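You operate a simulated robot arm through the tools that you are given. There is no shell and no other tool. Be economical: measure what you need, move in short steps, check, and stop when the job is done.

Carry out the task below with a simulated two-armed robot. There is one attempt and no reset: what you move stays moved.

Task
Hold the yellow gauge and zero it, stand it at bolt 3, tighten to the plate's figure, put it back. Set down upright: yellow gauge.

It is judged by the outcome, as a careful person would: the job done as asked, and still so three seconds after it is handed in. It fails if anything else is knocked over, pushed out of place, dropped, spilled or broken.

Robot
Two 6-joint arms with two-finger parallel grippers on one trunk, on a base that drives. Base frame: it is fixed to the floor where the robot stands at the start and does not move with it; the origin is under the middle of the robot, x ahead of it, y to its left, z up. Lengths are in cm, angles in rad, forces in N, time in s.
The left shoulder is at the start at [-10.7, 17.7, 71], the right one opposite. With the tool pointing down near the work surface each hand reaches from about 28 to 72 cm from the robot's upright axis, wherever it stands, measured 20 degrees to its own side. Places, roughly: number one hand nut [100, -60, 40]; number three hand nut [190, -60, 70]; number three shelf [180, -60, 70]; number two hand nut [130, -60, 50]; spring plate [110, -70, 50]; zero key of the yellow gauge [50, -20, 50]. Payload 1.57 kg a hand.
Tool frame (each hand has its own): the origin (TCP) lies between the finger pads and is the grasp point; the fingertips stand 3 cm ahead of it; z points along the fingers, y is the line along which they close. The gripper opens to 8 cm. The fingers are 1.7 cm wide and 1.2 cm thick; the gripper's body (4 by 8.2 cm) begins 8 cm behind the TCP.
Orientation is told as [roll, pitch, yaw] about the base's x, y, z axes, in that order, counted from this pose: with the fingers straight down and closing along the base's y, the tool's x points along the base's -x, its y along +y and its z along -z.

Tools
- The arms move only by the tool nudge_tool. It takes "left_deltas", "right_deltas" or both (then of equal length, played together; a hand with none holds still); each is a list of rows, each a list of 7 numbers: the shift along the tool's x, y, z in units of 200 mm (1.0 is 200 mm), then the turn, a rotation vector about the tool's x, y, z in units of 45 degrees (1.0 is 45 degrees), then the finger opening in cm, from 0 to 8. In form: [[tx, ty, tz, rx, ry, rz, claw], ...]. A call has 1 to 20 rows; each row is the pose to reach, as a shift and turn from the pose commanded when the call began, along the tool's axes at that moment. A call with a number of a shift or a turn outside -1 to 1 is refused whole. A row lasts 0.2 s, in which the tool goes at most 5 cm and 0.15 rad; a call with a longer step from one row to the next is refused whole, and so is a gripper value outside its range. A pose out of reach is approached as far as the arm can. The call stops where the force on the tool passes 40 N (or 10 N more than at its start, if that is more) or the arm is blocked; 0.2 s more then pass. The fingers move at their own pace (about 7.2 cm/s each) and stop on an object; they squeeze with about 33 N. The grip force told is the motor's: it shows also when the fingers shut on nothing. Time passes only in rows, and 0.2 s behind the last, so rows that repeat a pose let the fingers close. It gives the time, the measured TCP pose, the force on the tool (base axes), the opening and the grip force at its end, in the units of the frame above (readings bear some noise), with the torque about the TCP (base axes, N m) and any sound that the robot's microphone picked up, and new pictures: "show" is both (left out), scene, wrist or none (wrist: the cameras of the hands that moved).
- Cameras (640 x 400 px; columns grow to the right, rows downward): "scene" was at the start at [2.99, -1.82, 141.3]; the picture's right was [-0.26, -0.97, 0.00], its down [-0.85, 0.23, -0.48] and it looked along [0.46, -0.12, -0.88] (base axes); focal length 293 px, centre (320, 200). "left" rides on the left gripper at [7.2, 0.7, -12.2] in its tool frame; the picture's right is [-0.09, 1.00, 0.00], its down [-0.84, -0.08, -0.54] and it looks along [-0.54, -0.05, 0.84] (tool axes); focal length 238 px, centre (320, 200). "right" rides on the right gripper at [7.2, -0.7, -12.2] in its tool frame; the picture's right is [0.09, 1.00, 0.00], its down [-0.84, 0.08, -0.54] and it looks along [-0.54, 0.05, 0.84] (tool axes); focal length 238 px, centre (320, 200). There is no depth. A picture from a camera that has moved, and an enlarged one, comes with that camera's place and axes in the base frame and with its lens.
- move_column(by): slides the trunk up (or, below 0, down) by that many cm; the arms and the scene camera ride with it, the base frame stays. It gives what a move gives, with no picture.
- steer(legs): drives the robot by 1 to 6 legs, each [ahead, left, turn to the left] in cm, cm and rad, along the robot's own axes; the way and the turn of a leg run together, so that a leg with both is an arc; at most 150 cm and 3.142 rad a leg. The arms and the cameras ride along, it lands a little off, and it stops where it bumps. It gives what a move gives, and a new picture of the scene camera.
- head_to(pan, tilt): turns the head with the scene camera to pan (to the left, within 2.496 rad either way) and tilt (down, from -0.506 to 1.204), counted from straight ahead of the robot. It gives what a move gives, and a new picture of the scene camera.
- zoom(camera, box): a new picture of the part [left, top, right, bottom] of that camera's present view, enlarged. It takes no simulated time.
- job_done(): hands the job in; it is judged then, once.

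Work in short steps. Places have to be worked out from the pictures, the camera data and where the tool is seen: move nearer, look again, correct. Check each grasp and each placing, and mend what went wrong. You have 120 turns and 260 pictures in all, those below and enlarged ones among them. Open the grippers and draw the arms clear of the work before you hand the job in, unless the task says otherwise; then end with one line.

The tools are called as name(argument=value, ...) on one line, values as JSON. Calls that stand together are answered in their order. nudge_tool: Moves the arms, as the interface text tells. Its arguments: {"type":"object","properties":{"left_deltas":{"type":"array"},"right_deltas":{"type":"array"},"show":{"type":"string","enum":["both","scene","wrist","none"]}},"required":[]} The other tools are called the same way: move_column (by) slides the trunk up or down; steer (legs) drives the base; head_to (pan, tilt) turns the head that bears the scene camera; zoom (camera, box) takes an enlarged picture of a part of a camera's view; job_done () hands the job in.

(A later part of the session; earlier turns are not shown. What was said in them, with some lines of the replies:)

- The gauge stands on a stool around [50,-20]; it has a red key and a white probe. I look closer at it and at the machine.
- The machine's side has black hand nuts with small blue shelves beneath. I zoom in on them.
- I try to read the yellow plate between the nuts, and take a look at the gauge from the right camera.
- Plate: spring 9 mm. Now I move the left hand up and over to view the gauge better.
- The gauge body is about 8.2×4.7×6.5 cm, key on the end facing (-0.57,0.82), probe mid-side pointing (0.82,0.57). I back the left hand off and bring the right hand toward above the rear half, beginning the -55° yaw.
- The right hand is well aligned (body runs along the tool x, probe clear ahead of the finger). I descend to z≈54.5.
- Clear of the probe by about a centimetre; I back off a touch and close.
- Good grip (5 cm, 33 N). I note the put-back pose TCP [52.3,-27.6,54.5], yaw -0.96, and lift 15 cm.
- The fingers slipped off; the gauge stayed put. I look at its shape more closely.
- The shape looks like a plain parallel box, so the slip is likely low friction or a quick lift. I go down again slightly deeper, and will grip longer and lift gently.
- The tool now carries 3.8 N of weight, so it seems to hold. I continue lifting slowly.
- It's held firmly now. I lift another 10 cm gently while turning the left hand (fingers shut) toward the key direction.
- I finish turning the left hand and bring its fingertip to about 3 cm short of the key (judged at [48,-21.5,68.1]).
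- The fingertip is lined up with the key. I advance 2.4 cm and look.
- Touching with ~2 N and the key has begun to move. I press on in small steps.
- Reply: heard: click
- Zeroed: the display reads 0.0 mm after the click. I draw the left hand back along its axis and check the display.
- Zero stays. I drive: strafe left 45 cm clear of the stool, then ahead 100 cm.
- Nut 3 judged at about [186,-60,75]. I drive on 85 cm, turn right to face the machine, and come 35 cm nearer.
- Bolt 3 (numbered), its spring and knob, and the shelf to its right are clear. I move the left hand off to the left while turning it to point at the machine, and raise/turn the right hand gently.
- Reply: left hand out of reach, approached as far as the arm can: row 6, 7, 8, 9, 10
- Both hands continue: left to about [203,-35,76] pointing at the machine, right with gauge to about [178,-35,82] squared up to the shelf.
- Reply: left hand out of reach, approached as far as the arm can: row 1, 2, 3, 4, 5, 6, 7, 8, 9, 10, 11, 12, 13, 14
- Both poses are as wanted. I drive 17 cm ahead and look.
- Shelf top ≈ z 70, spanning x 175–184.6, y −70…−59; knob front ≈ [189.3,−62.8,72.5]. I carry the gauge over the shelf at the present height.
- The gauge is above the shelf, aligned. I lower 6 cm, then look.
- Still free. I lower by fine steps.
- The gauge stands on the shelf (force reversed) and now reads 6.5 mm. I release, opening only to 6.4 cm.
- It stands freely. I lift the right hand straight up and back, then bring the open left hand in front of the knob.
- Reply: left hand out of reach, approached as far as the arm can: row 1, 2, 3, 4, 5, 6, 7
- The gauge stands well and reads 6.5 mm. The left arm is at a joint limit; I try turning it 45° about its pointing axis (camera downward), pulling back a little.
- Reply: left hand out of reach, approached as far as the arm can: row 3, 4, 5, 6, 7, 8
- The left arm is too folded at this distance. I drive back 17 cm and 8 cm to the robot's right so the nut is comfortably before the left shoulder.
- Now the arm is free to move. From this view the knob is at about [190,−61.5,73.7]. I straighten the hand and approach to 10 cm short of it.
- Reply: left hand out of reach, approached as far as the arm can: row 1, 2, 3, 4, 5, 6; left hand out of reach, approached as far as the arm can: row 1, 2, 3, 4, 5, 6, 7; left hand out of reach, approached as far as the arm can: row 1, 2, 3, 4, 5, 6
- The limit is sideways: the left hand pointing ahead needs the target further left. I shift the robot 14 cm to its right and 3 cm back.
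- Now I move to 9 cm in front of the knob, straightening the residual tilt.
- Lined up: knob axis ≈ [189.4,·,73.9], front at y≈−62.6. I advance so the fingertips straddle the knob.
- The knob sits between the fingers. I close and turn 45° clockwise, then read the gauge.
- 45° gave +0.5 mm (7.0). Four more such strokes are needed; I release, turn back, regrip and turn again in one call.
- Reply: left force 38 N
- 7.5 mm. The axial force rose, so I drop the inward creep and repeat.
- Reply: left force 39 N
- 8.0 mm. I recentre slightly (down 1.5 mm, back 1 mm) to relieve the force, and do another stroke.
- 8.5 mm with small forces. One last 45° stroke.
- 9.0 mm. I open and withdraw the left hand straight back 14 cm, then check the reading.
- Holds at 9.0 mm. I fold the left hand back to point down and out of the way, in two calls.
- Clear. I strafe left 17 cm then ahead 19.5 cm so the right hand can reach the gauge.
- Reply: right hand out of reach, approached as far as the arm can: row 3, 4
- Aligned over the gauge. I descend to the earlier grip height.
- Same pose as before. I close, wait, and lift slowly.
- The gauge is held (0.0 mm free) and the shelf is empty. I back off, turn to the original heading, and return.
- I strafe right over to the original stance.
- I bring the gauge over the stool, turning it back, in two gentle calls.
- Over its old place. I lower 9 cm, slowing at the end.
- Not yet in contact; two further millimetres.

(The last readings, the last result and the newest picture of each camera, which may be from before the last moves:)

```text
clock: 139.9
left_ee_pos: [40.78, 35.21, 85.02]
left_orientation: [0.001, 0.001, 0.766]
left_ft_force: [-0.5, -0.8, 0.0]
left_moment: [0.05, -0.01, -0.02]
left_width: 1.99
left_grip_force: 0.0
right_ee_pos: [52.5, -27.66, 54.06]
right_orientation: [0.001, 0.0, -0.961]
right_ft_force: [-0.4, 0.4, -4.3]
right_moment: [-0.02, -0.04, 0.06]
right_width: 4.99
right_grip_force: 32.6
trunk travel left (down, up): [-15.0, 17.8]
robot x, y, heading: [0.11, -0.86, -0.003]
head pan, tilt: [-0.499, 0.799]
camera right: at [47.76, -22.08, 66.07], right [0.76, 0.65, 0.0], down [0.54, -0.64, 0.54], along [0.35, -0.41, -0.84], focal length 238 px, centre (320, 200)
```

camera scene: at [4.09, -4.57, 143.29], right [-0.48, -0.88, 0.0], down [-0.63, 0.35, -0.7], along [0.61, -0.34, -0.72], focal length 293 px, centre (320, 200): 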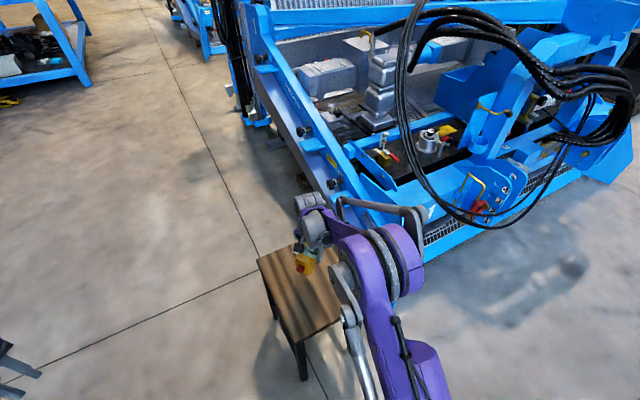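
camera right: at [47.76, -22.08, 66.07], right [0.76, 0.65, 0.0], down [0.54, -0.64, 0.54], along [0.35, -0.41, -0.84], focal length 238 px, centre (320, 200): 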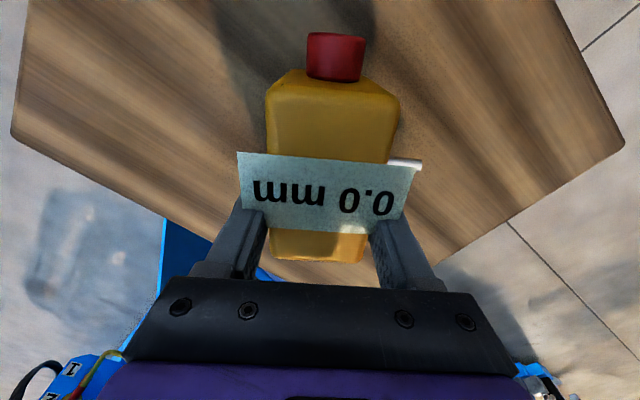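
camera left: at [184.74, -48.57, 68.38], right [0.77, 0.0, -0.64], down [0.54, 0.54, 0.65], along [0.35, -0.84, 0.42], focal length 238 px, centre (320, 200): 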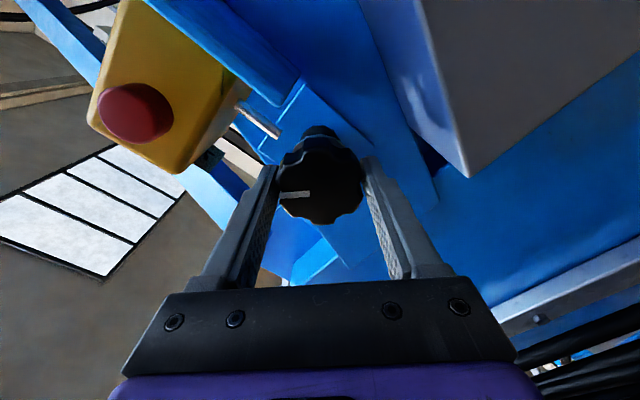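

nudge_tool(right_deltas=[[0, 0, 0.007, 0, 0, 0, 2], [0, 0, 0.015, 0, 0, 0, 2], [0, 0, 0.015, 0, 0, 0, 2]], show="none")

```text
clock: 140.7
left_ee_pos: [40.6, 35.29, 85.17]
left_orientation: [-0.001, -0.001, 0.768]
left_ft_force: [-0.4, 0.1, 0.7]
left_moment: [0.01, -0.01, 0.01]
left_width: 1.99
left_grip_force: 0.0
right_ee_pos: [52.47, -27.63, 53.93]
right_orientation: [0.002, -0.001, -0.96]
right_ft_force: [2.0, -1.1, 25.5]
right_moment: [-0.15, 0.19, -0.05]
right_width: 4.99
right_grip_force: 33.2
trunk travel left (down, up): [-15.0, 17.8]
robot x, y, heading: [0.37, -0.69, -0.006]
head pan, tilt: [-0.499, 0.799]
```

Firm contact (25 N). I ease up 1 mm and open the fingers.

nudge_tool(right_deltas=[[0, 0, -0.004, 0, 0, 0, 2], [0, 0, -0.005, 0, 0, 0, 5], [0, 0, -0.005, 0, 0, 0, 6], [0, 0, -0.005, 0, 0, 0, 7.5], [0, 0, -0.005, 0, 0, 0, 7.5]], show="wrist")

```text
clock: 141.9
left_ee_pos: [40.77, 35.35, 85.04]
left_orientation: [0.0, 0.001, 0.767]
left_ft_force: [-0.6, -0.8, -0.7]
left_moment: [-0.01, -0.01, 0.0]
left_width: 2.03
left_grip_force: 0.1
right_ee_pos: [52.45, -27.64, 53.84]
right_orientation: [0.0, 0.002, -0.96]
right_ft_force: [0.2, -0.7, 0.4]
right_moment: [0.01, -0.01, 0.02]
right_width: 7.51
right_grip_force: 0.2
trunk travel left (down, up): [-15.0, 17.8]
robot x, y, heading: [-0.07, -0.84, -0.006]
head pan, tilt: [-0.499, 0.799]
camera right: at [47.77, -22.08, 65.92], right [0.76, 0.65, 0.0], down [0.54, -0.64, 0.54], along [0.35, -0.41, -0.84], focal length 238 px, centre (320, 200)
```

right: 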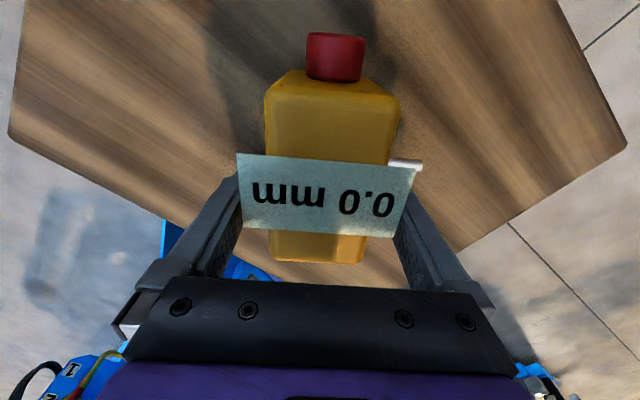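

It stands free. I lift the right hand straight up 18 cm and draw it back.

nudge_tool(right_deltas=[[0, 0, -0.06, 0, 0, 0, 7.5], [0, 0, -0.15, 0, 0, 0, 7.5], [0, 0, -0.3, 0, 0, 0, 7.5], [0, 0, -0.45, 0, 0, 0, 7.5], [0, 0, -0.6, 0, 0, 0, 7.5], [0, 0, -0.75, 0, 0, 0, 7.5], [0, 0, -0.9, 0, 0, 0, 7.5], [0.1, -0.15, -0.95, 0, 0, 0, 7.5], [0.2, -0.3, -0.95, 0, 0, 0, 7.5], [0.3, -0.45, -0.95, 0, 0, 0, 7.5], [0.3, -0.45, -0.95, 0, 0, 0, 7.5]], show="both")

zoom(camera="scene", box=[240, 220, 380, 340])

zoom(camera="scene", box=[230, 30, 370, 200])

```text
clock: 144.3
left_ee_pos: [40.65, 35.3, 85.1]
left_orientation: [0.001, 0.0, 0.766]
left_ft_force: [1.3, 0.4, -0.7]
left_moment: [0.03, -0.01, 0.02]
left_width: 2.0
left_grip_force: 0.0
right_ee_pos: [41.64, -27.89, 72.76]
right_orientation: [-0.001, 0.001, -0.959]
right_ft_force: [0.7, -0.5, 0.0]
right_moment: [0.02, 0.04, -0.01]
right_width: 7.5
right_grip_force: 0.1
trunk travel left (down, up): [-15.0, 17.8]
robot x, y, heading: [0.38, -0.42, -0.008]
head pan, tilt: [-0.499, 0.799]
camera scene: at [4.11, -4.56, 143.29], right [-0.48, -0.88, 0.0], down [-0.63, 0.35, -0.7], along [0.61, -0.34, -0.72], focal length 293 px, centre (320, 200)
camera right: at [36.97, -22.4, 84.89], right [0.76, 0.65, 0.0], down [0.54, -0.64, 0.54], along [0.35, -0.41, -0.84], focal length 238 px, centre (320, 200)
```

scene: 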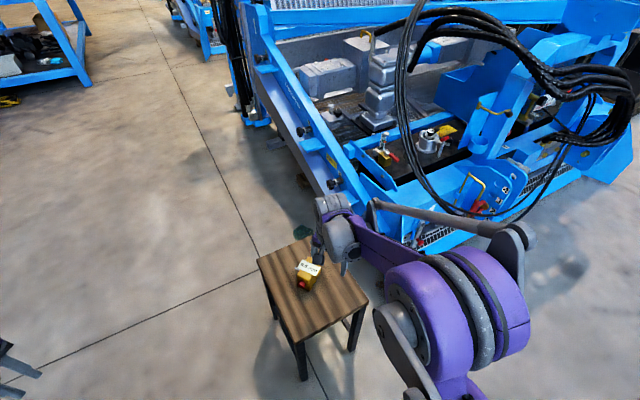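
right: 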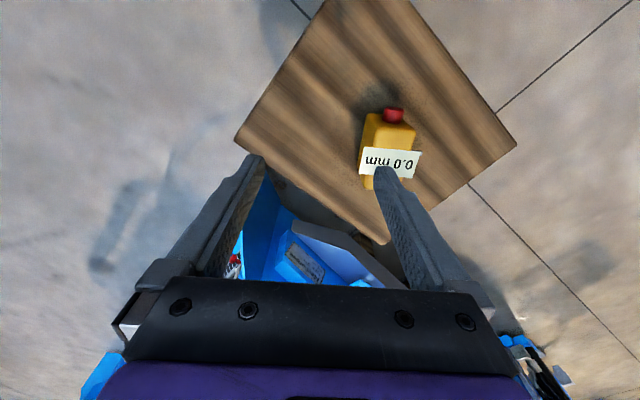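

```text
3.33 times, centred on (310, 280) of scene
camera zoom: at [4.11, -4.56, 143.29], right [-0.48, -0.88, 0.0], down [-0.63, 0.35, -0.7], along [0.61, -0.34, -0.72], focal length 976 px, centre (353, -67)
```

zoom: 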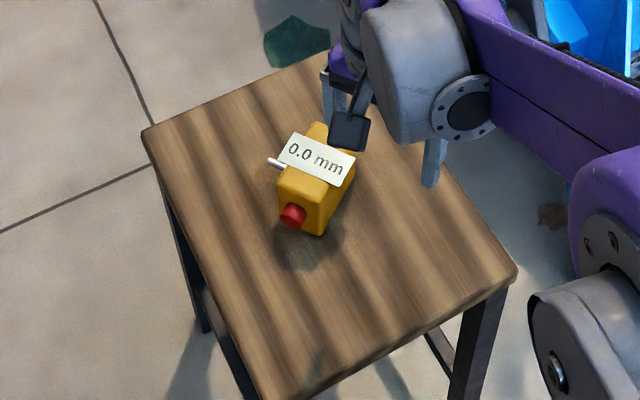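

```text
2.35 times, centred on (300, 115) of scene
camera zoom: at [4.11, -4.56, 143.29], right [-0.48, -0.88, 0.0], down [-0.63, 0.35, -0.7], along [0.61, -0.34, -0.72], focal length 689 px, centre (367, 400)
```

zoom: 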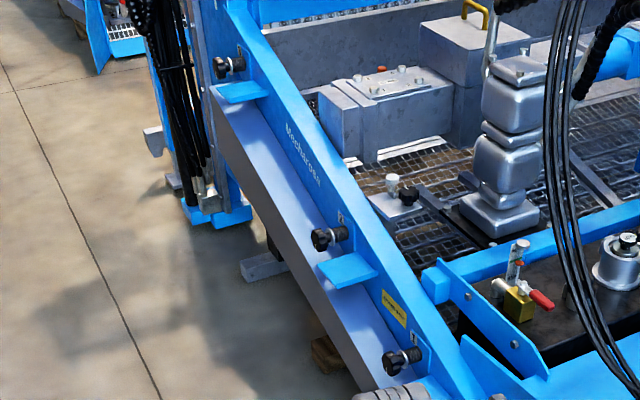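

The gauge stands upright at its old place and the hands are clear. I open the left gripper too and hand in.

nudge_tool(left_deltas=[[0, 0, 0, 0, 0, 0, 8], [0, 0, 0, 0, 0, 0, 8], [0, 0, 0, 0, 0, 0, 8]], right_deltas=[[0, 0, -0.1, 0, 0, 0, 8], [0, 0, -0.2, 0, 0, 0, 8], [0, 0, -0.2, 0, 0, 0, 8]], show="none")

job_done()

```text
clock: 145.1
left_ee_pos: [40.72, 35.31, 85.03]
left_orientation: [0.001, 0.003, 0.766]
left_ft_force: [0.2, -0.3, -1.4]
left_moment: [0.03, -0.05, -0.02]
left_width: 8.02
left_grip_force: 0.1
right_ee_pos: [41.57, -28.08, 76.9]
right_orientation: [0.0, 0.002, -0.961]
right_ft_force: [-0.5, -0.3, -0.8]
right_moment: [0.03, 0.0, 0.0]
right_width: 8.01
right_grip_force: 0.0
trunk travel left (down, up): [-15.0, 17.8]
robot x, y, heading: [0.64, -0.4, 0.003]
head pan, tilt: [-0.499, 0.799]
```

```text
The job is handed in.
```

The yellow gauge was held and zeroed, bolt 3 was tightened until the gauge on its shelf read the plate's 9.0 mm, and the gauge is back upright at its old place on the stool; the job is handed in.
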